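You operate a simulated robot arm through the tools that you are given. There is no shell and no other tool. Be economical: measure what you need, move in short steps, check, and stop when the job is done.

You run a simulated two-armed robot. Do the job below in one go: nothing can be reset, and whatever is moved stays where it is left.

TASK
Tip the medium eyelets from the tub into the sorting jar.
Fine: hold the tub with one hand while the other turns its top to medium, and later to shut; stand the tub back; spill none. Set down upright: eyelet tub.

The check looks at the end state, three seconds after you hand in, the way a careful person would. Anything else that was tipped, shoved, dropped, spilled or broken makes it a failure.

THE ROBOT
Two 7-joint arms with two-finger parallel grippers on one trunk, on a base that drives. Base frame: it is fixed to the floor where the robot stands at the start and does not move with it; the origin is under the middle of the robot, x ahead of it, y to its left, z up. Units: mm, degrees, N and s.
The left shoulder is at the start at [30, 119, 1085], the right one opposite. With the tool pointing down near the work surface each hand reaches from about 220 to 660 mm from the robot's upright axis, wherever it stands, measured 20 degrees to its own side. Payload 3.43 kg a hand.
Tool frame (each hand has its own): the origin (TCP) lies between the finger pads and is the grasp point; the fingertips stand 30 mm ahead of it; z points along the fingers, y is the line along which they close. Largest opening 94 mm; finger width 28, thickness 10; the body of the gripper, 50 by 96 mm, starts 55 mm behind the TCP.
Orientation is that of the tool frame in the base frame, as [roll, pitch, yaw] about the fixed x, y, z axes, in that order (R = Rz(yaw) Ry(pitch) Rx(roll)). With the fingers straight down and closing along the base's y, the tool's x points along the base's -x, its y along +y and its z along -z.

THE INTERFACE
- The arms move only by the tool servo_tool. It takes "left_rows", "right_rows" or both (then of equal length, played together; a hand with none holds still); each is one flat list of numbers, 6 for each row, row after row: the shift along the base's x, y, z in units of 250 mm (1.0 is 250 mm), then the turn, a rotation vector about the base's x, y, z in units of 60 degrees (1.0 is 60 degrees). In form: [x, y, z, wx, wy, wz, x, y, z, wx, wy, wz, ...]. A call has 1 to 8 rows; each row is the pose to reach, as a shift and turn from the pose commanded when the call began. "left_claw" and "right_claw" are, for a hand that has rows, the gripper command, from -1 (fully open) to 1 (shut), values between in proportion, set as the call begins (left out, the last holds). A call with a number of a shift or a turn outside -1 to 1 is refused whole. Each row takes 0.2 s and may step no farther than 50 mm and 8.6 degrees from the row before; otherwise, or with a gripper value out of range, the whole call is refused. Where a pose cannot be reached the arm comes as near as it can. A force on the tool above 90 N (or 10 N above the force at the start of the call, whichever is more), or a blocked arm, ends the call early, and 0.2 s more pass. Each finger travels about 72 mm/s and halts on what it meets, pressing with about 24 N; the grip force reading is that of the motor and also rises with nothing between the fingers. The clock runs only during rows and for 0.2 s after the last one: add rows that repeat a pose to give the fingers time. The reply holds the time, the measured pose of the TCP, the force on the tool along the base axes, the opening and the grip force, in the units named above and with some noise, with the torque about the TCP (base axes, N m) and any sound that the robot's microphone picked up.
- Cameras (640 x 400 px; columns grow to the right, rows downward): "scene" is now at [39.3, -26.5, 1786.3]; the picture's right is [-0.35, -0.94, 0.00], its down [-0.76, 0.28, -0.59] and it looks along [0.55, -0.21, -0.81] (base axes); focal length 273 px, centre (320, 200). "left" rides on the left gripper at [76, -14, -103] in its tool frame; the picture's right is [0.18, 0.98, 0.00], its down [-0.75, 0.14, -0.64] and it looks along [-0.63, 0.12, 0.77] (tool axes); focal length 243 px, centre (320, 200). "right" rides on the right gripper at [76, 14, -102] in its tool frame; the picture's right is [-0.18, 0.98, 0.00], its down [-0.75, -0.14, -0.64] and it looks along [-0.63, -0.12, 0.77] (tool axes); focal length 243 px, centre (320, 200). There is no depth. A picture from a camera that has moved, and an enlarged one, comes with that camera's place and axes in the base frame and with its lens.
- snapshot(camera): a new picture of that camera. The clock stands still meanwhile.
- lift_body(by): slides the trunk up (or, below 0, down) by that many mm; the arms and the scene camera ride with it, the base frame stays. It gives what a move gives, with no picture.
- drive_base(legs): drives the robot by 1 to 6 legs, each [ahead, turn to the left] in mm and degrees, along the robot's own axes; the way and the turn of a leg run together, so that a leg with both is an arc; at most 1500 mm and 180 degrees a leg. The arms and the cameras ride along, it lands a little off, and it stops where it bumps. It gives what a move gives.
- turn_head(pan, tilt): turns the head with the scene camera to pan (to the left, within 143 degrees either way) and tilt (down, from -29 to 69), counted from straight ahead of the robot. It gives what a move gives.
- enlarge(camera, box): a new picture of the part [left, top, right, bottom] of that camera's present view, enlarged. The clock stands still meanwhile.
- close_job(): hands the job in; it is judged then, once.

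Go step by step. Nothing tells you exact positions but the pictures and the camera data: compare them with the known pose of the tool, close in by small moves and look again before you grip or let go. The budget is 120 turns and 88 pictures, counting those below and the enlarged ones. Unless the task says otherwise, let go and move clear before handing in, and close with one line.

The tools are called after "Call:" as a command line: name --argument value ..., lists and objects as JSON in quotes. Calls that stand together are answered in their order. servo_tool: Moves the arms, as the interface text tells. Its arguments: {"type":"object","properties":{"left_rows":{"type":"array","items":{"type":"number"}},"left_claw":{"type":"number"},"right_rows":{"type":"array","items":{"type":"number"}},"right_claw":{"type":"number"}},"required":[]} The other tools are called the same way: lift_body (by) slides the trunk up or down; drive_base (legs) drives the base; turn_head (pan, tilt) turns the head that bears the scene camera; snapshot (camera) takes a picture; enlarge (camera, box) takes an enlarged picture of a part of a camera's view; close_job () hands the job in.

At the start:

```text
time_s: 0.0
left_eef_pos: [493.1, 12.7, 1203.9]
left_ee_rot: [180.0, 0.0, 179.9]
left_ft_force: [0.5, 0.8, -1.4]
left_wrist_torque: [-0.03, 0.03, -0.02]
left_width: 94.1
left_gripper_force: 0.0
right_eef_pos: [279.2, -325.5, 1190.5]
right_ee_rot: [179.9, 0.0, -180.0]
right_ft_force: [0.4, 0.6, -0.5]
right_wrist_torque: [-0.01, -0.02, 0.05]
right_width: 94.1
right_gripper_force: 0.0
trunk travel left (down, up): [-350.0, 60.0]
robot x, y, heading: [0.4, -1.8, -0.1]
head pan, tilt: [-20.6, 54.1]
```

scene: 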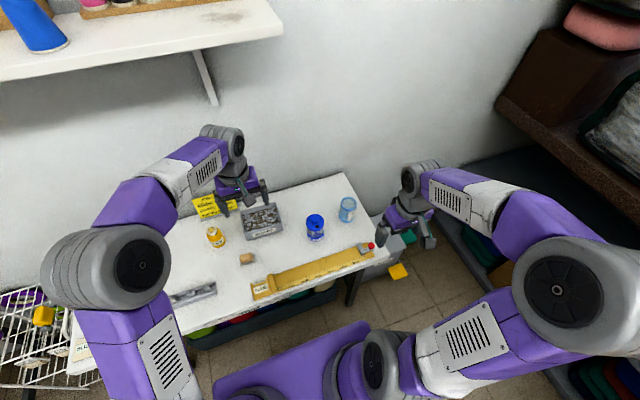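
right: 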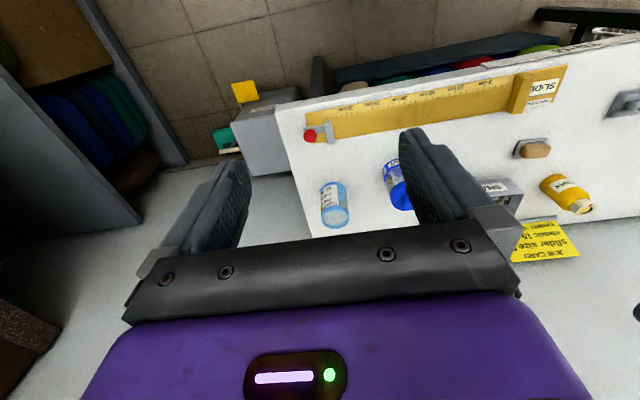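
left: 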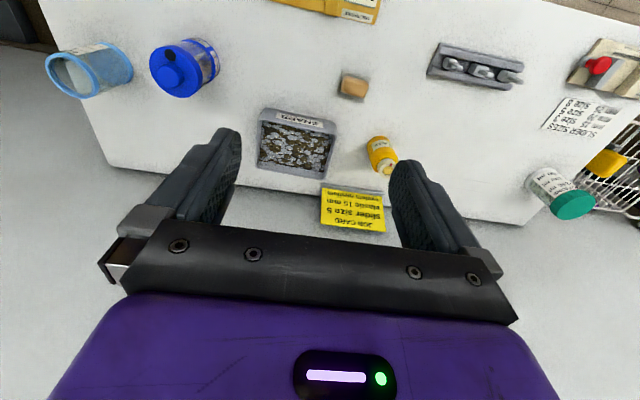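

I see a table with a blue-capped tub (likely the eyelet tub), a light-blue open jar and other things. I look closer first.

Call:
enlarge --camera "scene" --box '[280, 180, 400, 255]'

Call:
enlarge --camera "left" --box '[20, 10, 260, 160]'

Call:
enlarge --camera "right" --box '[290, 60, 610, 260]'

```text
5.33 times, centred on (340, 218) of scene
camera zoom: at [39.3, -26.5, 1786.3], right [-0.35, -0.94, 0.0], down [-0.76, 0.28, -0.59], along [0.55, -0.21, -0.81], focal length 1455 px, centre (213, 107)
```

zoom: 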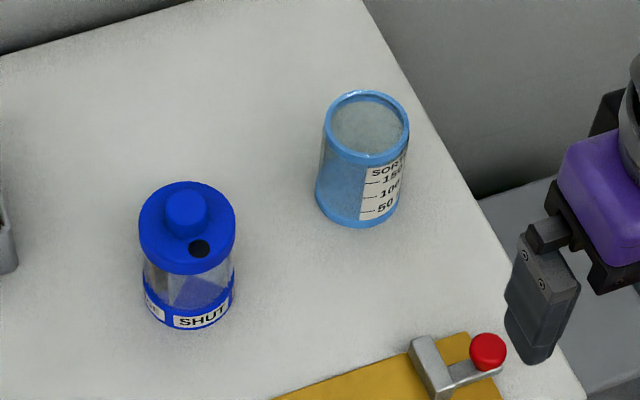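

```text
2.67 times, centred on (140, 85) of left
camera zoom: at [415.1, -2.5, 1306.5], right [-0.18, 0.98, 0.0], down [0.75, 0.14, 0.64], along [0.63, 0.12, -0.77], focal length 647 px, centre (800, 507)
```

zoom: 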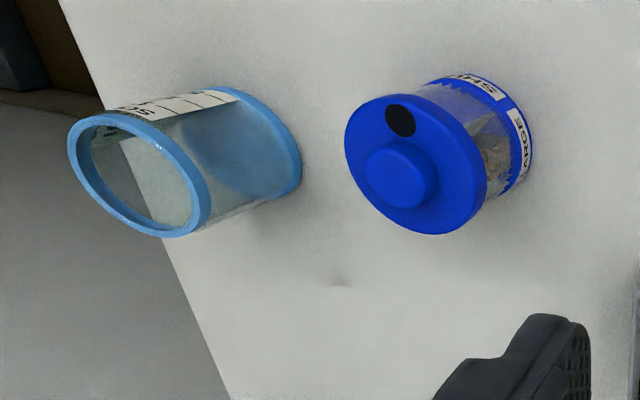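

```text
2.00 times, centred on (450, 160) of right
camera zoom: at [203.5, -312.5, 1292.1], right [0.18, 0.98, 0.0], down [0.75, -0.14, 0.64], along [0.63, -0.12, -0.77], focal length 485 px, centre (60, 280)
```

zoom: 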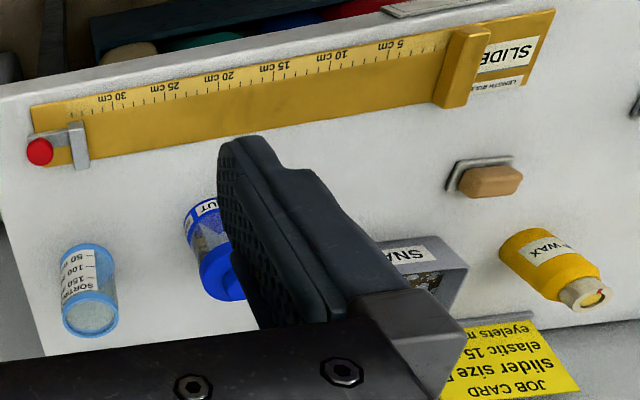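

The tub stands near (540,-199), cap top about z 915, and the jar near (570,-351). I turn the base to the right a bit so that both hands reach better, then look again.

Call:
drive_base --legs '[[0, -20]]'

Call:
turn_head --pan 0 --tilt 52

Call:
snapshot --camera "scene"

Call:
snapshot --camera "left"

```text
time_s: 1.5
left_eef_pos: [466.7, -157.3, 1203.8]
left_ee_rot: [179.9, 0.0, 160.1]
left_ft_force: [0.4, 0.3, -0.6]
left_wrist_torque: [0.01, -0.03, 0.02]
left_width: 94.0
left_gripper_force: 0.0
right_eef_pos: [150.2, -402.6, 1191.3]
right_ee_rot: [180.0, 0.0, 160.0]
right_ft_force: [-0.1, 0.7, -0.3]
right_wrist_torque: [-0.03, -0.01, -0.04]
right_width: 94.0
right_gripper_force: 0.0
trunk travel left (down, up): [-350.0, 60.0]
robot x, y, heading: [2.3, -2.0, -19.9]
head pan, tilt: [-20.6, 54.1]
```

```text
time_s: 2.3
left_eef_pos: [466.4, -157.4, 1204.1]
left_ee_rot: [-180.0, 0.0, 160.0]
left_ft_force: [1.1, 0.3, 0.5]
left_wrist_torque: [-0.02, -0.05, 0.0]
left_width: 94.1
left_gripper_force: 0.3
right_eef_pos: [150.8, -401.9, 1190.4]
right_ee_rot: [-180.0, 0.0, 160.1]
right_ft_force: [-0.2, 0.0, 0.0]
right_wrist_torque: [-0.02, 0.01, 0.02]
right_width: 94.1
right_gripper_force: 0.1
trunk travel left (down, up): [-350.0, 60.0]
robot x, y, heading: [1.9, -3.8, -20.1]
head pan, tilt: [0.0, 52.0]
```

```text
81 pictures are left
camera scene: at [43.4, -16.2, 1789.0], right [-0.34, -0.94, 0.0], down [-0.74, 0.27, -0.62], along [0.58, -0.21, -0.79], focal length 273 px, centre (320, 200)
```

scene: 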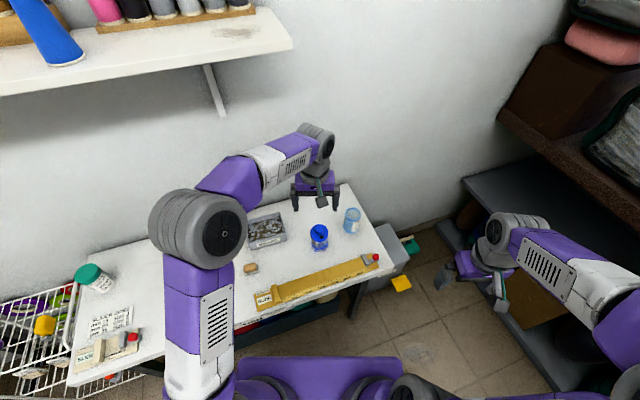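

```text
80 pictures are left
camera left: at [389.3, -144.9, 1306.4], right [0.16, 0.99, 0.0], down [0.76, -0.13, 0.64], along [0.63, -0.11, -0.77], focal length 243 px, centre (320, 200)
```

left: 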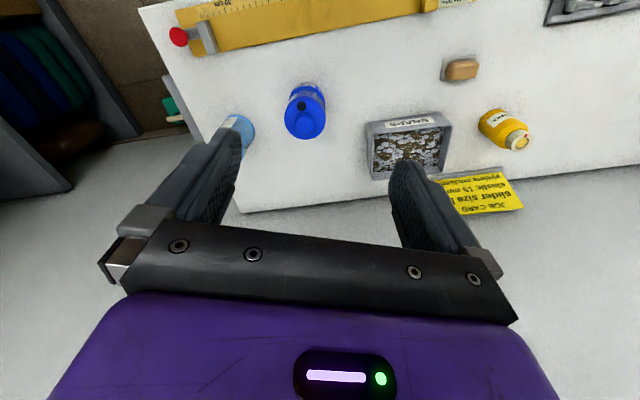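

I zoom into the tub from the head and from the left wrist, and look at the gripper's shape.

Call:
enlarge --camera "scene" --box '[280, 170, 376, 260]'

Call:
enlarge --camera "left" --box '[210, 0, 370, 150]'

Call:
enlarge --camera "scene" --box '[420, 190, 560, 330]'

```text
4.44 times, centred on (328, 215) of scene
camera zoom: at [43.4, -16.2, 1789.0], right [-0.34, -0.94, 0.0], down [-0.74, 0.27, -0.62], along [0.58, -0.21, -0.79], focal length 1212 px, centre (284, 133)
```

zoom: 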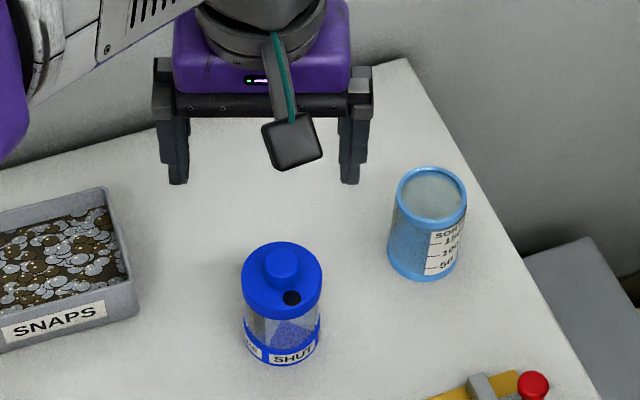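

```text
2.67 times, centred on (290, 75) of left
camera zoom: at [389.3, -144.9, 1306.4], right [0.16, 0.99, 0.0], down [0.76, -0.13, 0.64], along [0.63, -0.11, -0.77], focal length 647 px, centre (400, 533)
```

zoom: 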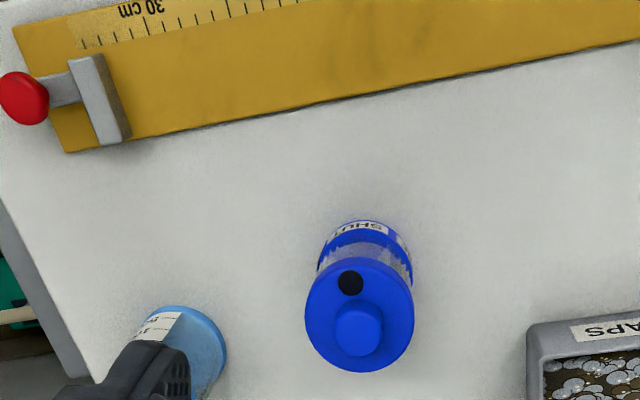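

```text
2.86 times, centred on (490, 260) of scene
camera zoom: at [43.4, -16.2, 1789.0], right [-0.34, -0.94, 0.0], down [-0.74, 0.27, -0.62], along [0.58, -0.21, -0.79], focal length 780 px, centre (-166, 29)
```

zoom: 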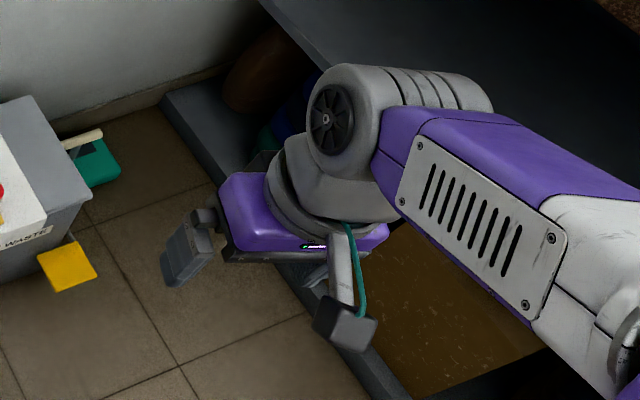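

The labels SHUT (facing the robot) and LARGE (left side) are seen. I move the right hand round to view the tub from its right side to find MEDIUM and better heights.

Call:
servo_tool --right_rows '[0.0975, 0, -0.02, 0, 0, 0.1146, 0.195, 0, -0.04, 0, 0, 0.229, 0.2925, 0, -0.065, 0, 0, 0.344, 0.39, 0, -0.087, 0, 0, 0.458, 0.4875, 0, -0.11, 0, 0, 0.573, 0.585, 0, -0.13, 0, 0, 0.6875, 0.6825, 0, -0.15, 0, 0, 0.802, 0.78, 0, -0.174, 0, 0, 0.917]'

Call:
servo_tool --right_rows '[0.0975, 0, -0.02, 0, 0, 0.1146, 0.195, 0, -0.04, 0, 0, 0.229, 0.2925, 0, -0.065, 0, 0, 0.344, 0.39, 0, -0.087, 0, 0, 0.458, 0.4875, 0, -0.11, 0, 0, 0.573, 0.585, 0, -0.13, 0, 0, 0.6875, 0.6825, 0, -0.15, 0, 0, 0.802, 0.78, 0, -0.174, 0, 0, 0.917]'

Call:
snapshot --camera "right"

```text
time_s: 4.1
left_eef_pos: [467.2, -156.6, 1203.5]
left_ee_rot: [180.0, -0.1, 160.1]
left_ft_force: [-0.1, -0.7, -0.4]
left_wrist_torque: [0.0, -0.02, -0.01]
left_width: 94.1
left_gripper_force: 0.1
right_eef_pos: [347.2, -400.6, 1145.3]
right_ee_rot: [180.0, -0.1, -144.9]
right_ft_force: [0.5, -0.2, 0.5]
right_wrist_torque: [0.01, 0.03, -0.03]
right_width: 93.9
right_gripper_force: 0.1
trunk travel left (down, up): [-350.0, 60.0]
robot x, y, heading: [-0.4, -1.6, -20.0]
head pan, tilt: [0.0, 52.0]
```

```text
time_s: 5.9
left_eef_pos: [468.4, -157.7, 1203.8]
left_ee_rot: [180.0, 0.0, 160.0]
left_ft_force: [0.6, -0.2, -0.1]
left_wrist_torque: [-0.01, 0.03, -0.01]
left_width: 94.1
left_gripper_force: 0.1
right_eef_pos: [541.2, -401.2, 1101.4]
right_ee_rot: [179.9, 0.0, -89.8]
right_ft_force: [0.2, -1.1, -0.3]
right_wrist_torque: [-0.01, -0.01, -0.04]
right_width: 94.0
right_gripper_force: 0.0
trunk travel left (down, up): [-350.0, 60.0]
robot x, y, heading: [-0.3, -2.1, -20.3]
head pan, tilt: [0.0, 52.0]
```

```text
76 pictures are left
camera right: at [528.6, -477.5, 1204.4], right [-0.98, 0.18, 0.0], down [0.14, 0.75, 0.64], along [0.11, 0.63, -0.77], focal length 243 px, centre (320, 200)
```

right: 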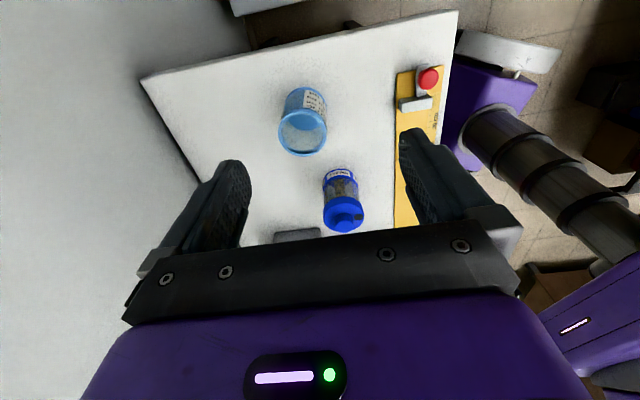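

Call:
enlarge --camera "right" --box '[270, 80, 390, 240]'

```text
2.50 times, centred on (330, 160) of right
camera zoom: at [528.6, -477.5, 1204.4], right [-0.98, 0.18, 0.0], down [0.14, 0.75, 0.64], along [0.11, 0.63, -0.77], focal length 606 px, centre (295, 300)
```

zoom: 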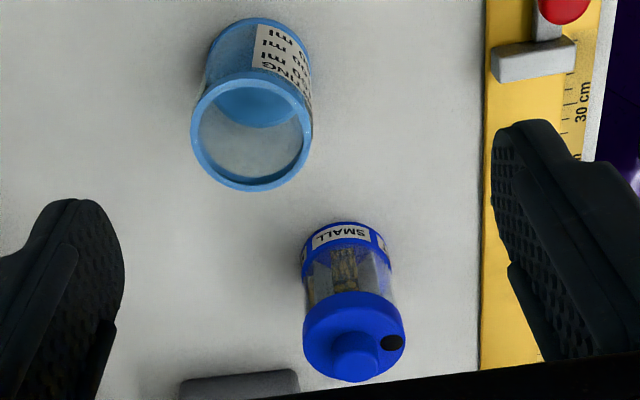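

MEDIUM must be on the far side (+x); the tub is at (541,-198), table z≈820, cap top ≈917, clear band ≈857–905. I bring the left hand to a tilted-down pre-grip pose behind-left of the tub.

Call:
servo_tool --left_rows '[0.0065, 0.046, -0.05, 0, 0, -0.094, 0.013, 0.092, -0.1, 0, 0, -0.1875, 0.02, 0.138, -0.15, 0, 0, -0.281, 0.026, 0.184, -0.2, 0, 0, -0.375, 0.033, 0.23, -0.25, 0, 0, -0.469, 0.039, 0.276, -0.3, 0, 0, -0.5625, 0.046, 0.322, -0.35, 0, 0, -0.656, 0.052, 0.368, -0.4, 0, 0, -0.75]'

Call:
servo_tool --left_rows '[0, 0, -0.065, -0.113, -0.053, 0, 0, 0, -0.13, -0.2265, -0.106, 0, 0, 0, -0.195, -0.34, -0.159, 0, 0, 0, -0.26, -0.453, -0.2115, 0, 0, 0, -0.325, -0.566, -0.264, 0, 0, 0, -0.39, -0.6795, -0.317, 0, 0, 0, -0.455, -0.793, -0.37, 0, 0, 0, -0.52, -0.906, -0.423, 0]'

Call:
snapshot --camera "left"

Call:
snapshot --camera "scene"

```text
time_s: 7.7
left_eef_pos: [480.6, -64.3, 1102.8]
left_ee_rot: [-180.0, 0.0, 114.8]
left_ft_force: [-0.2, 0.4, -0.2]
left_wrist_torque: [-0.04, -0.04, 0.04]
left_width: 94.0
left_gripper_force: 0.2
right_eef_pos: [541.8, -401.2, 1103.2]
right_ee_rot: [180.0, 0.0, -90.0]
right_ft_force: [-0.5, 0.1, 0.1]
right_wrist_torque: [0.03, -0.01, 0.03]
right_width: 94.3
right_gripper_force: 0.1
trunk travel left (down, up): [-350.0, 60.0]
robot x, y, heading: [0.6, -3.2, -20.0]
head pan, tilt: [0.0, 52.0]
```

```text
time_s: 9.5
left_eef_pos: [480.6, -65.7, 974.8]
left_ee_rot: [179.9, 60.2, 114.9]
left_ft_force: [0.2, -0.4, 0.1]
left_wrist_torque: [0.01, -0.01, -0.01]
left_width: 94.4
left_gripper_force: 0.0
right_eef_pos: [541.3, -401.6, 1104.0]
right_ee_rot: [-180.0, -0.1, -90.0]
right_ft_force: [-0.3, 0.2, 0.9]
right_wrist_torque: [-0.04, -0.01, 0.02]
right_width: 94.0
right_gripper_force: 0.1
trunk travel left (down, up): [-350.0, 60.0]
robot x, y, heading: [1.0, -0.8, -19.9]
head pan, tilt: [0.0, 52.0]
```

```text
74 pictures are left
camera left: at [412.6, 43.2, 959.2], right [0.85, 0.5, -0.16], down [0.05, 0.23, 0.97], along [0.52, -0.84, 0.17], focal length 243 px, centre (320, 200)
```

left: 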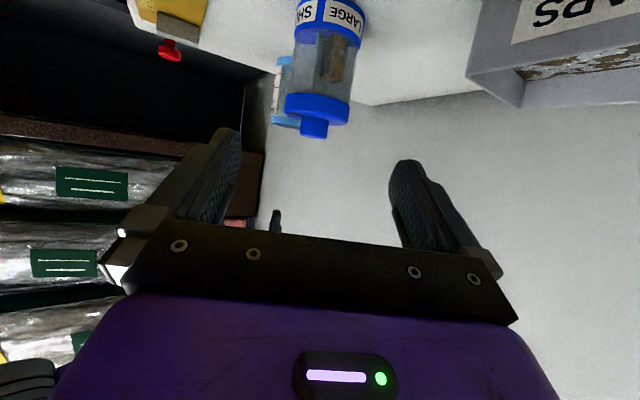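

```text
73 pictures are left
camera scene: at [43.9, -15.3, 1789.0], right [-0.34, -0.94, 0.0], down [-0.74, 0.27, -0.62], along [0.58, -0.21, -0.79], focal length 273 px, centre (320, 200)
```

scene: 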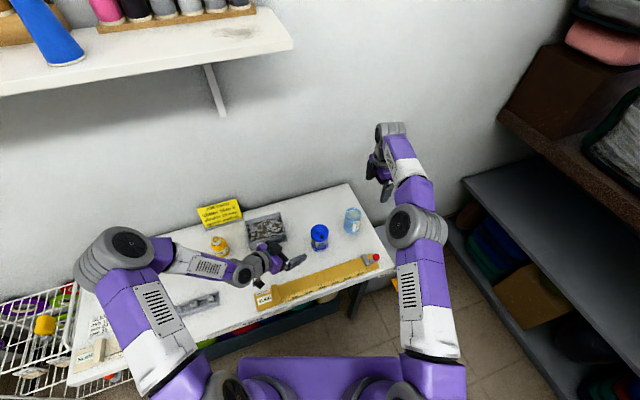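

Call:
enlarge --camera "left" --box '[240, 0, 400, 140]'

```text
2.86 times, centred on (320, 70) of left
camera zoom: at [412.6, 43.2, 959.2], right [0.85, 0.5, -0.16], down [0.05, 0.23, 0.97], along [0.52, -0.84, 0.17], focal length 693 px, centre (320, 571)
```

zoom: 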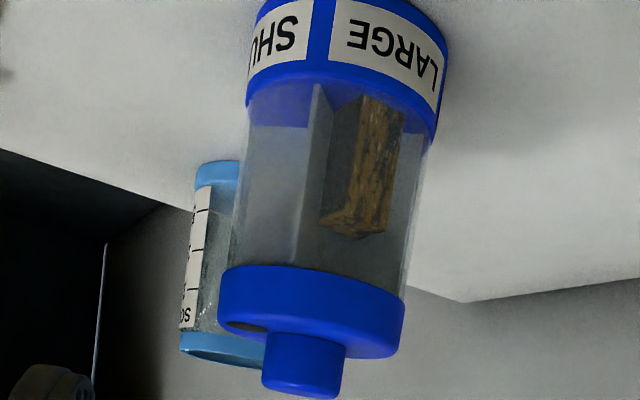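

The tub sits right on the hand's approach line; cap spans about z 906–928, knob to 940. I move forward over, then down to grip height short of the tub.

Call:
servo_tool --left_rows '[0.06, -0.127, 0, 0, 0, 0, 0.118, -0.254, 0, 0, 0, 0, 0.118, -0.254, -0.1, 0, 0, 0, 0.118, -0.254, -0.2, 0, 0, 0, 0.118, -0.254, -0.3, 0, 0, 0, 0.118, -0.254, -0.385, 0, 0, 0]'

Call:
snapshot --camera "left"

Call:
snapshot --camera "right"

```text
time_s: 10.9
left_eef_pos: [510.1, -129.7, 878.0]
left_ee_rot: [179.9, 60.0, 114.8]
left_ft_force: [-0.3, -0.1, -1.0]
left_wrist_torque: [0.02, -0.02, 0.02]
left_width: 94.1
left_gripper_force: 0.1
right_eef_pos: [540.8, -401.0, 1103.2]
right_ee_rot: [179.9, -0.1, -90.1]
right_ft_force: [0.1, -0.3, -0.4]
right_wrist_torque: [0.03, -0.01, 0.01]
right_width: 94.0
right_gripper_force: 0.1
trunk travel left (down, up): [-350.0, 60.0]
robot x, y, heading: [-0.7, 4.1, -20.0]
head pan, tilt: [0.0, 52.0]
```

```text
71 pictures are left
camera left: at [442.4, -20.4, 862.6], right [0.85, 0.5, -0.16], down [0.05, 0.22, 0.97], along [0.52, -0.84, 0.16], focal length 243 px, centre (320, 200)
```

left: 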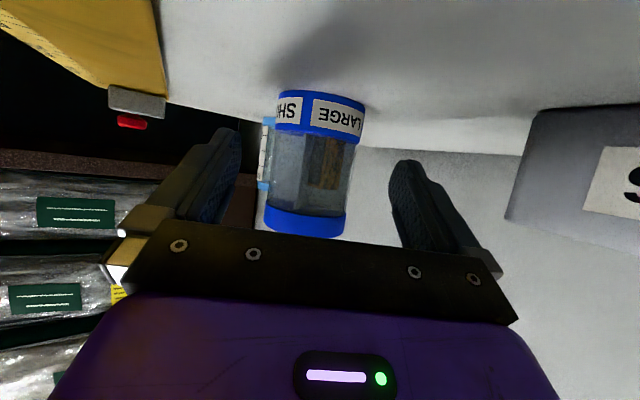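

```text
70 pictures are left
camera right: at [527.2, -478.2, 1205.2], right [-0.98, 0.18, 0.0], down [0.14, 0.75, 0.64], along [0.12, 0.63, -0.77], focal length 243 px, centre (320, 200)
```

right: 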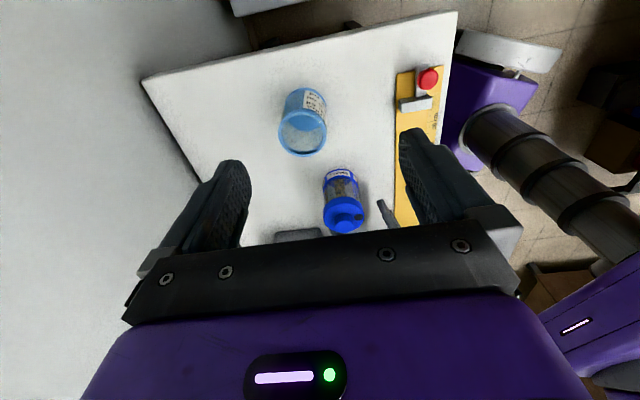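

The tub is centred between the fingers. I advance to it and look before closing.

Call:
servo_tool --left_rows '[0.031, -0.068, 0, 0, 0, 0, 0.062, -0.137, 0, 0, 0, 0, 0.093, -0.205, 0, 0, 0, 0, 0.124, -0.273, 0, 0, 0, 0]'

Call:
snapshot --camera "left"

Call:
enlarge --camera "scene" --box '[260, 180, 380, 270]'

Call:
enlarge --camera "right" --box '[280, 140, 420, 240]'

```text
time_s: 11.9
left_eef_pos: [541.7, -196.9, 878.6]
left_ee_rot: [179.9, 60.0, 115.1]
left_ft_force: [0.6, 0.2, -0.2]
left_wrist_torque: [-0.01, -0.05, 0.0]
left_width: 94.3
left_gripper_force: 0.1
right_eef_pos: [541.0, -402.4, 1103.1]
right_ee_rot: [179.9, 0.0, -90.1]
right_ft_force: [-0.5, -0.2, -0.4]
right_wrist_torque: [0.0, 0.0, -0.03]
right_width: 93.9
right_gripper_force: 0.1
trunk travel left (down, up): [-350.0, 60.0]
robot x, y, heading: [-0.2, 2.1, -20.1]
head pan, tilt: [0.0, 52.0]
```

```text
69 pictures are left
camera left: at [473.2, -88.9, 863.0], right [0.85, 0.5, -0.16], down [0.05, 0.22, 0.97], along [0.52, -0.84, 0.16], focal length 243 px, centre (320, 200)
```

left: 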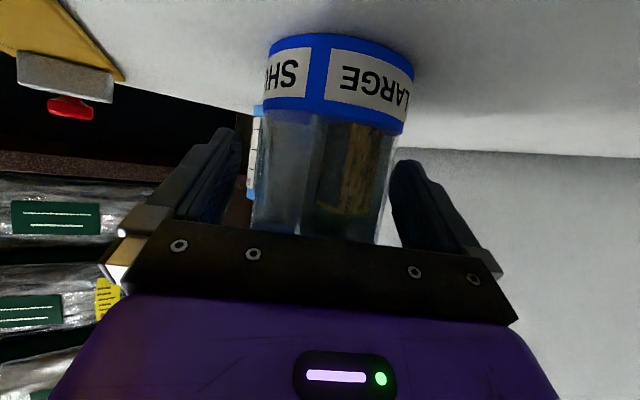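

```text
4.44 times, centred on (320, 225) of scene
camera zoom: at [43.4, -16.8, 1789.0], right [-0.34, -0.94, 0.0], down [-0.74, 0.27, -0.62], along [0.58, -0.21, -0.79], focal length 1212 px, centre (320, 89)
```

zoom: 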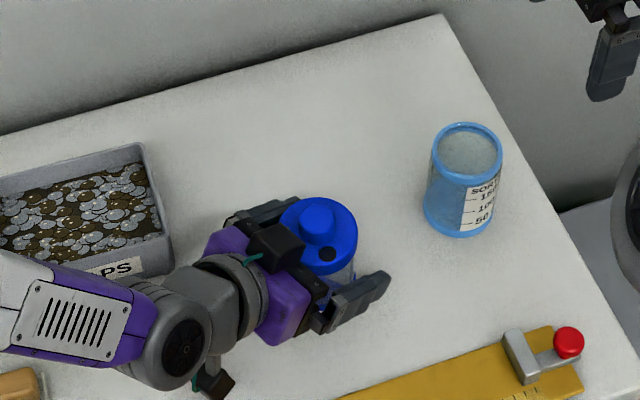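

```text
4.00 times, centred on (350, 190) of right
camera zoom: at [527.0, -478.6, 1205.2], right [-0.98, 0.18, 0.0], down [0.14, 0.75, 0.64], along [0.12, 0.63, -0.77], focal length 970 px, centre (200, 240)
```

zoom: 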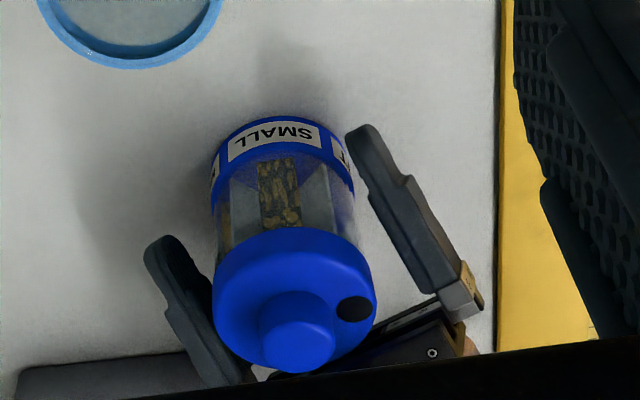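

The fingers straddle the body below the cap. I close the left hand on it.

Call:
servo_tool --left_rows '[0, 0, 0, 0, 0, 0, 0, 0, 0, 0, 0, 0, 0, 0, 0, 0, 0, 0, 0, 0, 0, 0, 0, 0]' --left_claw 1

Call:
enlarge --camera "right" --box '[280, 140, 420, 240]'

```text
time_s: 12.9
left_eef_pos: [539.5, -196.6, 877.0]
left_ee_rot: [179.9, 60.0, 114.9]
left_ft_force: [1.1, 0.0, 1.2]
left_wrist_torque: [-0.04, 0.01, -0.01]
left_width: 69.9
left_gripper_force: 24.0
right_eef_pos: [540.1, -400.3, 1103.2]
right_ee_rot: [179.9, -0.1, -90.0]
right_ft_force: [0.0, -0.2, 0.3]
right_wrist_torque: [0.0, 0.03, 0.02]
right_width: 94.0
right_gripper_force: 0.0
trunk travel left (down, up): [-350.0, 60.0]
robot x, y, heading: [-2.2, -0.8, -20.0]
head pan, tilt: [0.0, 52.0]
```

```text
4.00 times, centred on (350, 190) of right
camera zoom: at [527.0, -478.2, 1205.4], right [-0.98, 0.18, 0.0], down [0.14, 0.75, 0.64], along [0.12, 0.63, -0.77], focal length 970 px, centre (200, 240)
```

zoom: 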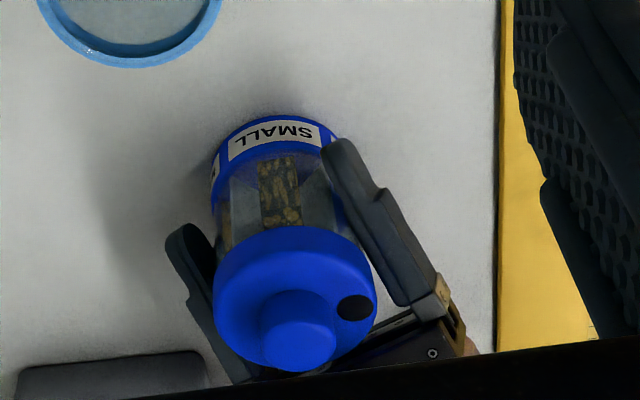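

The body is about 70 mm wide and held. Now I bring the right hand, partly open, above the knob.

Call:
servo_tool --right_rows '[0, 0.1, 0, 0, 0, -0.0833, 0, 0.2, 0, 0, 0, -0.1667, 0, 0.3, 0, 0, 0, -0.25, 0, 0.4, 0, 0, 0, -0.333, 0, 0.5, 0, 0, 0, -0.4167, 0, 0.6, 0, 0, 0, -0.5, 0, 0.7, 0, 0, 0, -0.583, -0.004, 0.804, 0, 0, 0, -0.667]' --right_claw 0.04

Call:
servo_tool --right_rows '[0, 0, -0.03, 0, 0, -0.0833, 0, 0, -0.06, 0, 0, -0.1667, 0, 0, -0.09, 0, 0, -0.25, 0, 0, -0.12, 0, 0, -0.333, 0, 0, -0.15, 0, 0, -0.4167, 0, 0, -0.18, 0, 0, -0.5, 0, 0, -0.21, 0, 0, -0.583, 0, 0, -0.24, 0, 0, -0.667]'

Call:
snapshot --camera "right"

Call:
enlarge --camera "scene" --box '[260, 160, 380, 250]'

```text
time_s: 14.7
left_eef_pos: [539.6, -196.0, 877.3]
left_ee_rot: [180.0, 60.0, 114.9]
left_ft_force: [-0.7, 1.8, 5.1]
left_wrist_torque: [0.07, 0.19, -0.09]
left_width: 70.1
left_gripper_force: 24.5
right_eef_pos: [540.5, -200.1, 1103.7]
right_ee_rot: [-179.9, 0.0, -130.1]
right_ft_force: [-1.1, 0.6, 0.1]
right_wrist_torque: [-0.03, 0.02, 0.02]
right_width: 45.2
right_gripper_force: 0.0
trunk travel left (down, up): [-350.0, 60.0]
robot x, y, heading: [-2.8, -2.3, -20.2]
head pan, tilt: [0.0, 52.0]
```

```text
time_s: 16.5
left_eef_pos: [540.4, -197.4, 877.0]
left_ee_rot: [-180.0, 60.1, 114.9]
left_ft_force: [0.1, 1.2, 2.5]
left_wrist_torque: [0.03, 0.1, -0.02]
left_width: 70.2
left_gripper_force: 24.4
right_eef_pos: [540.9, -200.2, 1043.7]
right_ee_rot: [180.0, 0.0, -170.1]
right_ft_force: [0.3, -0.9, -0.1]
right_wrist_torque: [0.02, -0.02, -0.02]
right_width: 45.3
right_gripper_force: 0.0
trunk travel left (down, up): [-350.0, 60.0]
robot x, y, heading: [1.0, 5.0, -20.1]
head pan, tilt: [0.0, 52.0]
```

```text
65 pictures are left
camera right: at [462.6, -200.3, 1145.4], right [0.01, 1.0, 0.0], down [0.77, -0.01, 0.64], along [0.64, -0.01, -0.77], focal length 243 px, centre (320, 200)
```

right: 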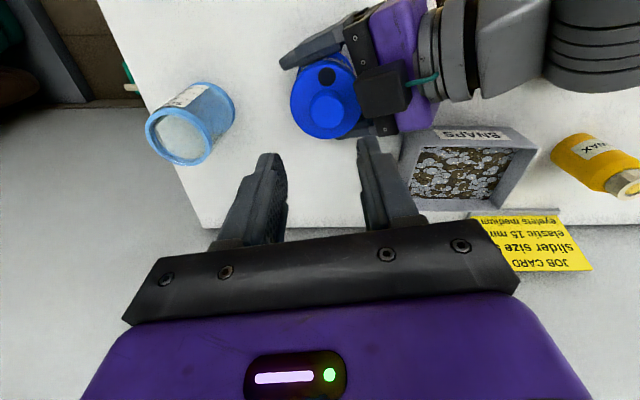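

```text
4.44 times, centred on (320, 205) of scene
camera zoom: at [43.1, -15.8, 1789.0], right [-0.34, -0.94, 0.0], down [-0.74, 0.27, -0.62], along [0.58, -0.21, -0.79], focal length 1212 px, centre (320, 178)
```

zoom: 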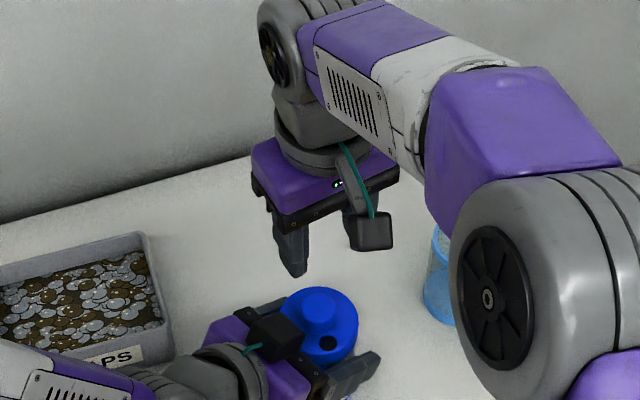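

A box on the upper side of the left gripper lies close to the knob (about 30 mm from its axis, toward heading 117°). So I turn the right hand so its fingers lie across that direction (yaw ≈ 140) and will turn the cap in 45° steps.

Call:
servo_tool --right_rows '[0, 0, 0, 0, 0, -0.12, 0, 0, 0, 0, 0, -0.24, -0.004, 0.004, 0, 0, 0, -0.36, -0.006, 0.006, 0, 0, 0, -0.48, -0.008, 0.008, 0, 0, 0, -0.6, -0.0096, 0.009, 0, 0, 0, -0.72, -0.0096, 0.009, 0, 0, 0, -0.84, -0.0096, 0.009, 0, 0, 0, -0.84]' --right_claw 0.2

Call:
snapshot --camera "right"

Call:
enlarge --camera "scene" --box '[270, 170, 370, 250]'

```text
time_s: 18.3
left_eef_pos: [541.2, -196.1, 876.6]
left_ee_rot: [179.9, 59.9, 115.0]
left_ft_force: [0.5, 0.2, 1.8]
left_wrist_torque: [0.0, 0.03, 0.01]
left_width: 70.1
left_gripper_force: 24.0
right_eef_pos: [537.1, -199.0, 1043.1]
right_ee_rot: [179.9, 0.0, 139.5]
right_ft_force: [-0.2, 0.1, -1.6]
right_wrist_torque: [-0.02, -0.01, 0.0]
right_width: 37.6
right_gripper_force: 0.0
trunk travel left (down, up): [-350.0, 60.0]
robot x, y, heading: [3.8, 2.0, -20.0]
head pan, tilt: [0.0, 52.0]
```

```text
63 pictures are left
camera right: at [489.1, -139.2, 1145.0], right [0.78, 0.63, 0.0], down [0.48, -0.6, 0.64], along [0.4, -0.5, -0.77], focal length 243 px, centre (320, 200)
```

right: 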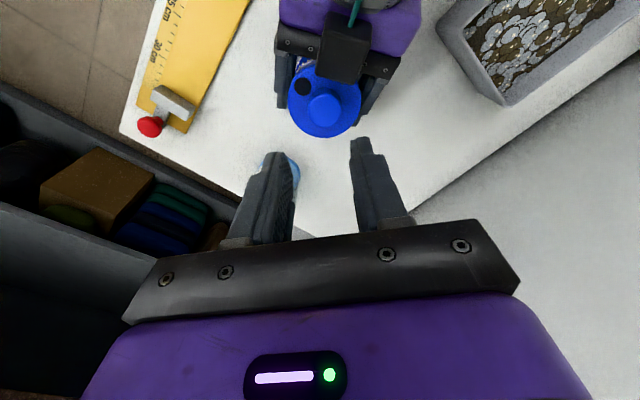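

```text
5.00 times, centred on (320, 210) of scene
camera zoom: at [43.1, -16.1, 1789.0], right [-0.34, -0.94, 0.0], down [-0.74, 0.27, -0.62], along [0.58, -0.21, -0.79], focal length 1364 px, centre (320, 150)
```

zoom: 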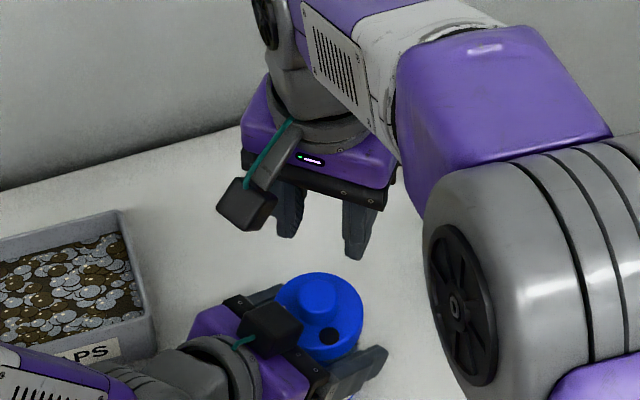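

The knob is at about (539.5,-196, top 935). I lower the right fingers around it in small steps.

Call:
servo_tool --right_rows '[0.006, 0.009, -0.08, 0, 0, 0, 0.006, 0.009, -0.16, 0, 0, 0, 0.006, 0.009, -0.24, 0, 0, 0]'

Call:
snapshot --camera "right"

Call:
enlarge --camera "scene" --box '[290, 180, 360, 240]'

```text
time_s: 19.1
left_eef_pos: [539.5, -197.3, 876.4]
left_ee_rot: [179.9, 60.0, 114.9]
left_ft_force: [-0.3, 0.3, 2.5]
left_wrist_torque: [-0.07, 0.09, -0.03]
left_width: 69.9
left_gripper_force: 24.0
right_eef_pos: [539.2, -196.7, 982.3]
right_ee_rot: [-180.0, 0.0, 139.5]
right_ft_force: [0.4, 0.1, -0.7]
right_wrist_torque: [0.03, 0.0, 0.01]
right_width: 37.5
right_gripper_force: 0.0
trunk travel left (down, up): [-350.0, 60.0]
robot x, y, heading: [0.2, -1.3, -19.9]
head pan, tilt: [0.0, 52.0]
```

```text
61 pictures are left
camera right: at [490.9, -137.3, 1085.0], right [0.78, 0.63, 0.0], down [0.48, -0.6, 0.64], along [0.4, -0.5, -0.77], focal length 243 px, centre (320, 200)
```

right: 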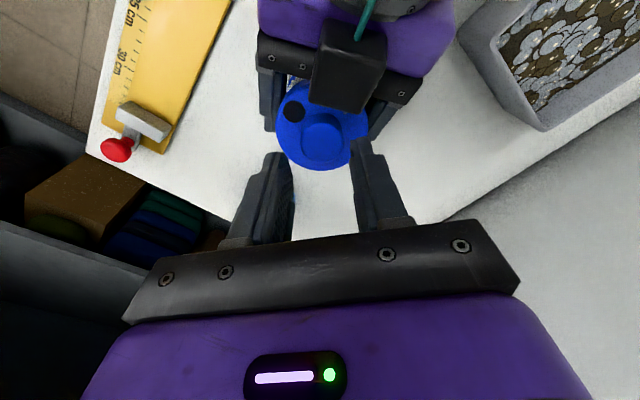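

```text
6.67 times, centred on (325, 210) of scene
camera zoom: at [43.1, -16.0, 1789.0], right [-0.34, -0.94, 0.0], down [-0.74, 0.27, -0.62], along [0.58, -0.21, -0.79], focal length 1819 px, centre (287, 133)
```

zoom: 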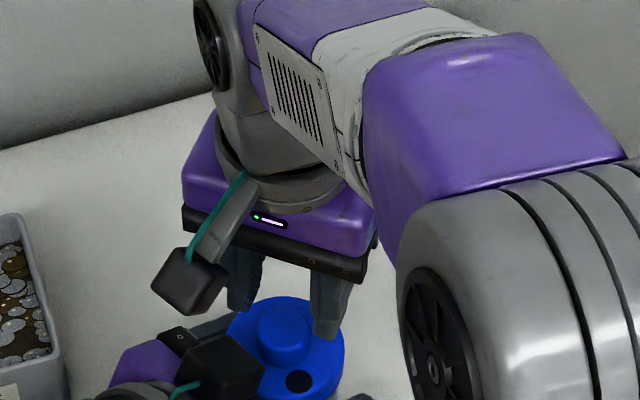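

Call:
servo_tool --right_rows '[0, 0.004, -0.04, 0, 0, 0, 0, 0.004, -0.08, 0, 0, 0, 0, 0.004, -0.116, 0, 0, 0]'

Call:
snapshot --camera "right"

Call:
enlarge --camera "scene" --box '[290, 180, 360, 240]'

```text
time_s: 19.9
left_eef_pos: [540.8, -196.8, 878.2]
left_ee_rot: [180.0, 60.0, 114.9]
left_ft_force: [0.4, -0.7, 2.5]
left_wrist_torque: [-0.06, 0.05, -0.01]
left_width: 70.1
left_gripper_force: 24.0
right_eef_pos: [539.8, -195.3, 954.7]
right_ee_rot: [180.0, 0.0, 139.7]
right_ft_force: [0.4, 0.1, -0.1]
right_wrist_torque: [0.0, 0.01, 0.01]
right_width: 37.7
right_gripper_force: 0.0
trunk travel left (down, up): [-350.0, 60.0]
robot x, y, heading: [0.5, -1.4, -20.1]
head pan, tilt: [0.0, 52.0]
```

```text
59 pictures are left
camera right: at [490.4, -136.0, 1055.8], right [0.78, 0.63, 0.0], down [0.48, -0.6, 0.64], along [0.4, -0.5, -0.77], focal length 243 px, centre (320, 200)
```

right: 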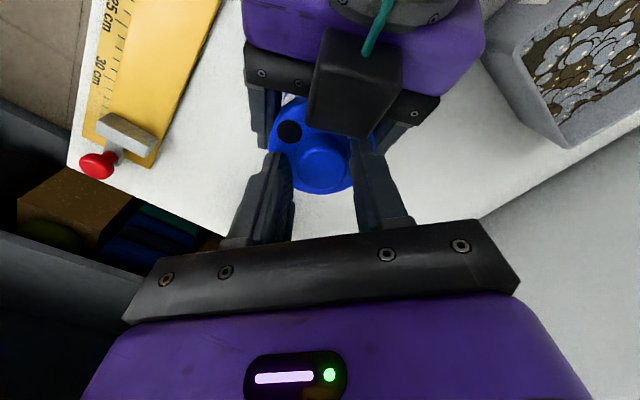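

```text
6.67 times, centred on (325, 210) of scene
camera zoom: at [43.1, -16.1, 1789.0], right [-0.34, -0.94, 0.0], down [-0.74, 0.27, -0.62], along [0.58, -0.21, -0.79], focal length 1819 px, centre (287, 133)
```

zoom: 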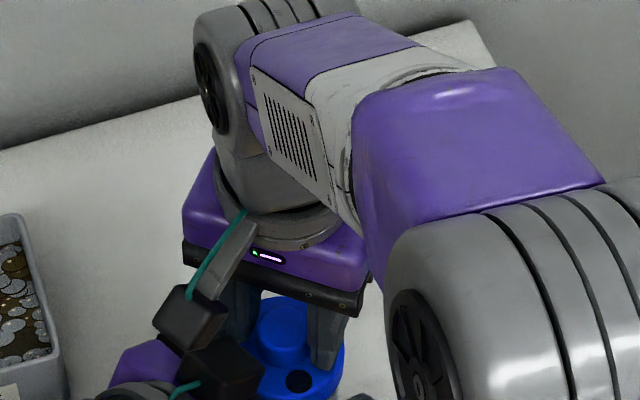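

The knob lies between the right fingers. I close on it.

Call:
servo_tool --right_rows '[0, 0, 0, 0, 0, 0, 0, 0, 0, 0, 0, 0, 0, 0, 0, 0, 0, 0]' --right_claw 1

```text
time_s: 20.7
left_eef_pos: [539.6, -197.4, 877.3]
left_ee_rot: [179.9, 59.9, 114.8]
left_ft_force: [-3.8, -1.0, 3.5]
left_wrist_torque: [0.13, -0.16, -0.01]
left_width: 70.0
left_gripper_force: 24.2
right_eef_pos: [538.4, -195.4, 953.4]
right_ee_rot: [179.9, 0.1, 139.6]
right_ft_force: [4.3, 1.4, -2.5]
right_wrist_torque: [0.03, -0.15, 0.0]
right_width: 28.7
right_gripper_force: 24.2
trunk travel left (down, up): [-350.0, 60.0]
robot x, y, heading: [0.5, -2.0, -19.8]
head pan, tilt: [0.0, 52.0]
```

Knob gripped (28.7 mm). I turn the cap by -45° (clockwise from above, by way of LARGE).

Call:
servo_tool --right_rows '[0, 0, 0, 0, 0, -0.125, 0, 0, 0, 0, 0, -0.25, 0, 0, 0, 0, 0, -0.375, 0, 0, 0, 0, 0, -0.5, 0, 0, 0, 0, 0, -0.625, 0, 0, 0, 0, 0, -0.75, 0, 0, 0, 0, 0, -0.75]'

Call:
snapshot --camera "right"

Call:
enlarge --camera "scene" --box '[290, 180, 360, 240]'

```text
time_s: 22.3
left_eef_pos: [541.0, -197.0, 877.0]
left_ee_rot: [179.9, 60.0, 114.9]
left_ft_force: [-4.1, -3.8, 1.6]
left_wrist_torque: [0.02, -0.12, -0.15]
left_width: 70.2
left_gripper_force: 24.0
right_eef_pos: [538.8, -195.3, 955.2]
right_ee_rot: [179.9, 0.0, 94.6]
right_ft_force: [4.0, 2.3, 1.5]
right_wrist_torque: [-0.07, -0.06, 0.19]
right_width: 28.9
right_gripper_force: 24.1
trunk travel left (down, up): [-350.0, 60.0]
robot x, y, heading: [1.8, -0.8, -20.1]
head pan, tilt: [0.0, 52.0]
```

```text
57 pictures are left
camera right: at [547.5, -119.2, 1056.4], right [0.99, -0.11, 0.0], down [-0.08, -0.76, 0.64], along [-0.07, -0.64, -0.77], focal length 243 px, centre (320, 200)
```

right: 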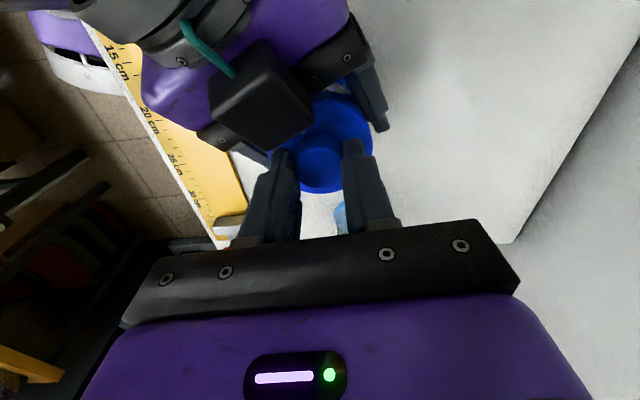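

```text
6.67 times, centred on (325, 210) of scene
camera zoom: at [42.9, -16.3, 1789.0], right [-0.34, -0.94, 0.0], down [-0.74, 0.27, -0.62], along [0.58, -0.21, -0.79], focal length 1819 px, centre (287, 133)
```

zoom: 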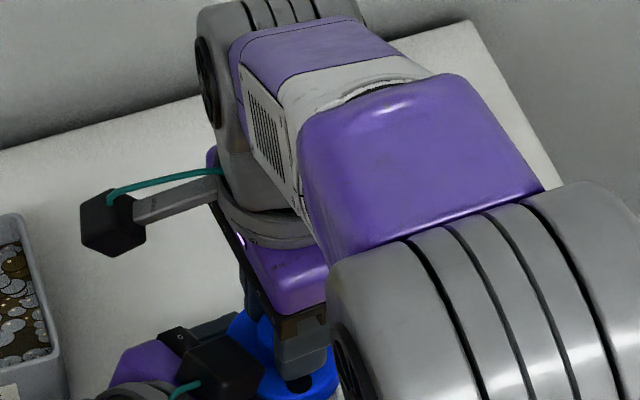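

Call:
enlarge --camera "scene" --box '[310, 222, 346, 248]'

Call:
snapshot --camera "left"

```text
15.38 times, centred on (328, 235) of scene
camera zoom: at [42.9, -16.3, 1789.0], right [-0.34, -0.94, 0.0], down [-0.74, 0.27, -0.62], along [0.58, -0.21, -0.79], focal length 4197 px, centre (197, -338)
```

zoom: 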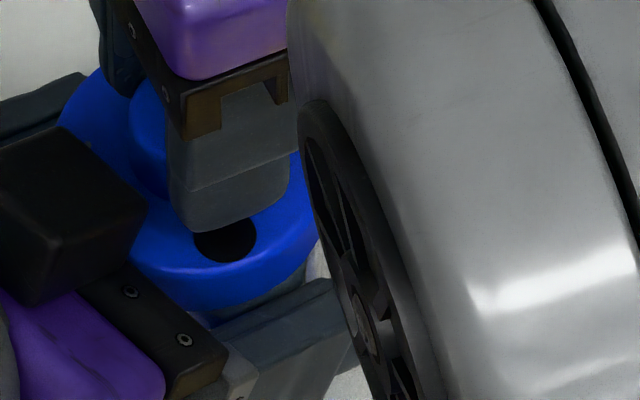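

```text
54 pictures are left
camera left: at [472.6, -88.5, 863.0], right [0.85, 0.5, -0.16], down [0.05, 0.22, 0.97], along [0.52, -0.84, 0.16], focal length 243 px, centre (320, 200)
```

left: 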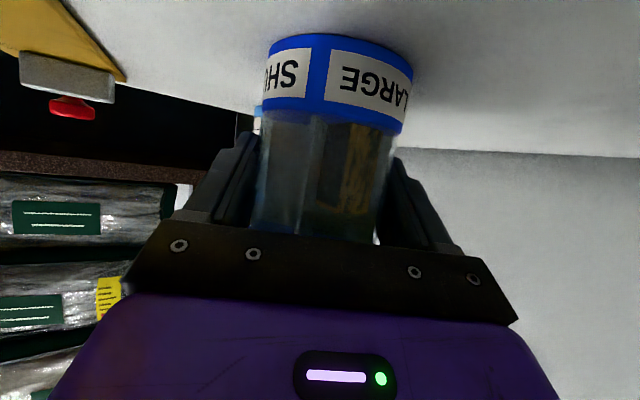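

The hole still sits at SHUT, so the knob slipped in the fingers (torque only 0.19 N m). I try the other way once as I turn back.

Call:
servo_tool --right_rows '[0, 0, 0, 0, 0, 0.125, 0, 0, 0, 0, 0, 0.25, 0, 0, 0, 0, 0, 0.375, 0, 0, 0, 0, 0, 0.5, 0, 0, 0, 0, 0, 0.625, 0, 0, 0, 0, 0, 0.75, 0, 0, 0, 0, 0, 0.75]'

Call:
snapshot --camera "right"

```text
time_s: 23.9
left_eef_pos: [540.2, -196.5, 876.6]
left_ee_rot: [179.9, 59.9, 114.9]
left_ft_force: [-8.5, -1.9, 5.0]
left_wrist_torque: [0.19, -0.25, 0.05]
left_width: 70.0
left_gripper_force: 24.2
right_eef_pos: [539.4, -194.8, 954.6]
right_ee_rot: [179.9, 0.1, 139.7]
right_ft_force: [10.7, 1.9, 0.3]
right_wrist_torque: [-0.07, -0.6, -0.01]
right_width: 28.9
right_gripper_force: 24.0
trunk travel left (down, up): [-350.0, 60.0]
robot x, y, heading: [1.9, -3.5, -20.0]
head pan, tilt: [0.0, 52.0]
```

```text
53 pictures are left
camera right: at [490.5, -135.9, 1056.4], right [0.78, 0.63, 0.0], down [0.48, -0.59, 0.64], along [0.41, -0.5, -0.77], focal length 243 px, centre (320, 200)
```

right: 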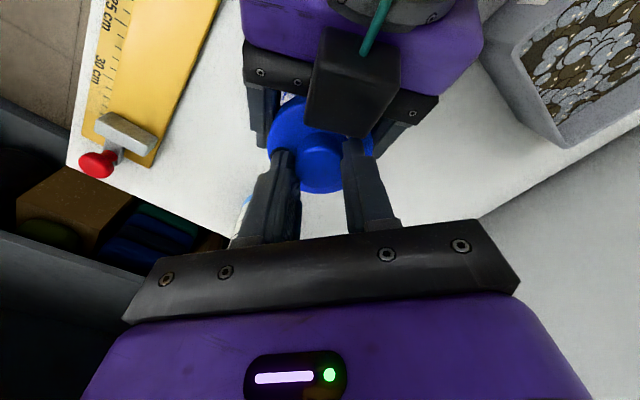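

It turned counter-clockwise – the shut position is an end stop. I release, rotate back, and regrip.

Call:
servo_tool --right_rows '[0, 0, 0, 0, 0, 0, 0.004, 0, 0, 0, 0, -0.125, 0.004, 0, 0, 0, 0, -0.25, 0.004, 0, 0, 0, 0, -0.375, 0.004, 0, 0, 0, 0, -0.5, 0.004, 0, 0, 0, 0, -0.625, 0.004, 0, 0, 0, 0, -0.75, 0.004, 0, 0, 0, 0, -0.75]' --right_claw 0.22

Call:
snapshot --camera "right"

Call:
servo_tool --right_rows '[0, 0, 0, 0, 0, 0, 0, 0, 0, 0, 0, 0, 0, 0, 0, 0, 0, 0]' --right_claw 1

```text
time_s: 25.7
left_eef_pos: [540.5, -197.7, 876.0]
left_ee_rot: [179.9, 60.0, 114.9]
left_ft_force: [0.6, 0.6, 2.7]
left_wrist_torque: [-0.02, 0.01, 0.0]
left_width: 70.2
left_gripper_force: 24.2
right_eef_pos: [540.2, -195.7, 953.9]
right_ee_rot: [-180.0, 0.0, 94.5]
right_ft_force: [-0.2, 0.3, 0.0]
right_wrist_torque: [0.02, -0.02, 0.01]
right_width: 36.8
right_gripper_force: 0.1
trunk travel left (down, up): [-350.0, 60.0]
robot x, y, heading: [-1.6, 1.1, -19.8]
head pan, tilt: [0.0, 52.0]
```

```text
52 pictures are left
camera right: at [548.3, -119.1, 1056.2], right [0.99, -0.11, 0.0], down [-0.08, -0.76, 0.64], along [-0.07, -0.64, -0.77], focal length 243 px, centre (320, 200)
```

right: 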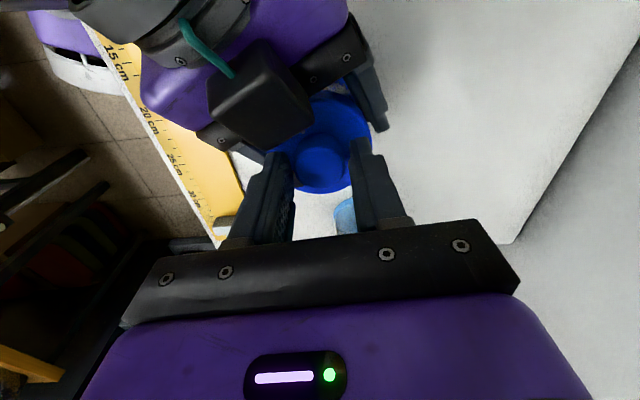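

```text
time_s: 26.5
left_eef_pos: [540.0, -196.7, 877.1]
left_ee_rot: [179.8, 60.0, 115.0]
left_ft_force: [3.6, 0.6, 0.2]
left_wrist_torque: [-0.03, 0.35, 0.02]
left_width: 70.1
left_gripper_force: 23.7
right_eef_pos: [539.1, -195.1, 954.1]
right_ee_rot: [179.9, 0.0, 94.6]
right_ft_force: [-2.8, 0.6, 0.5]
right_wrist_torque: [0.02, -0.08, 0.0]
right_width: 28.7
right_gripper_force: 23.9
trunk travel left (down, up): [-350.0, 60.0]
robot x, y, heading: [-1.4, 0.1, -20.2]
head pan, tilt: [0.0, 52.0]
```

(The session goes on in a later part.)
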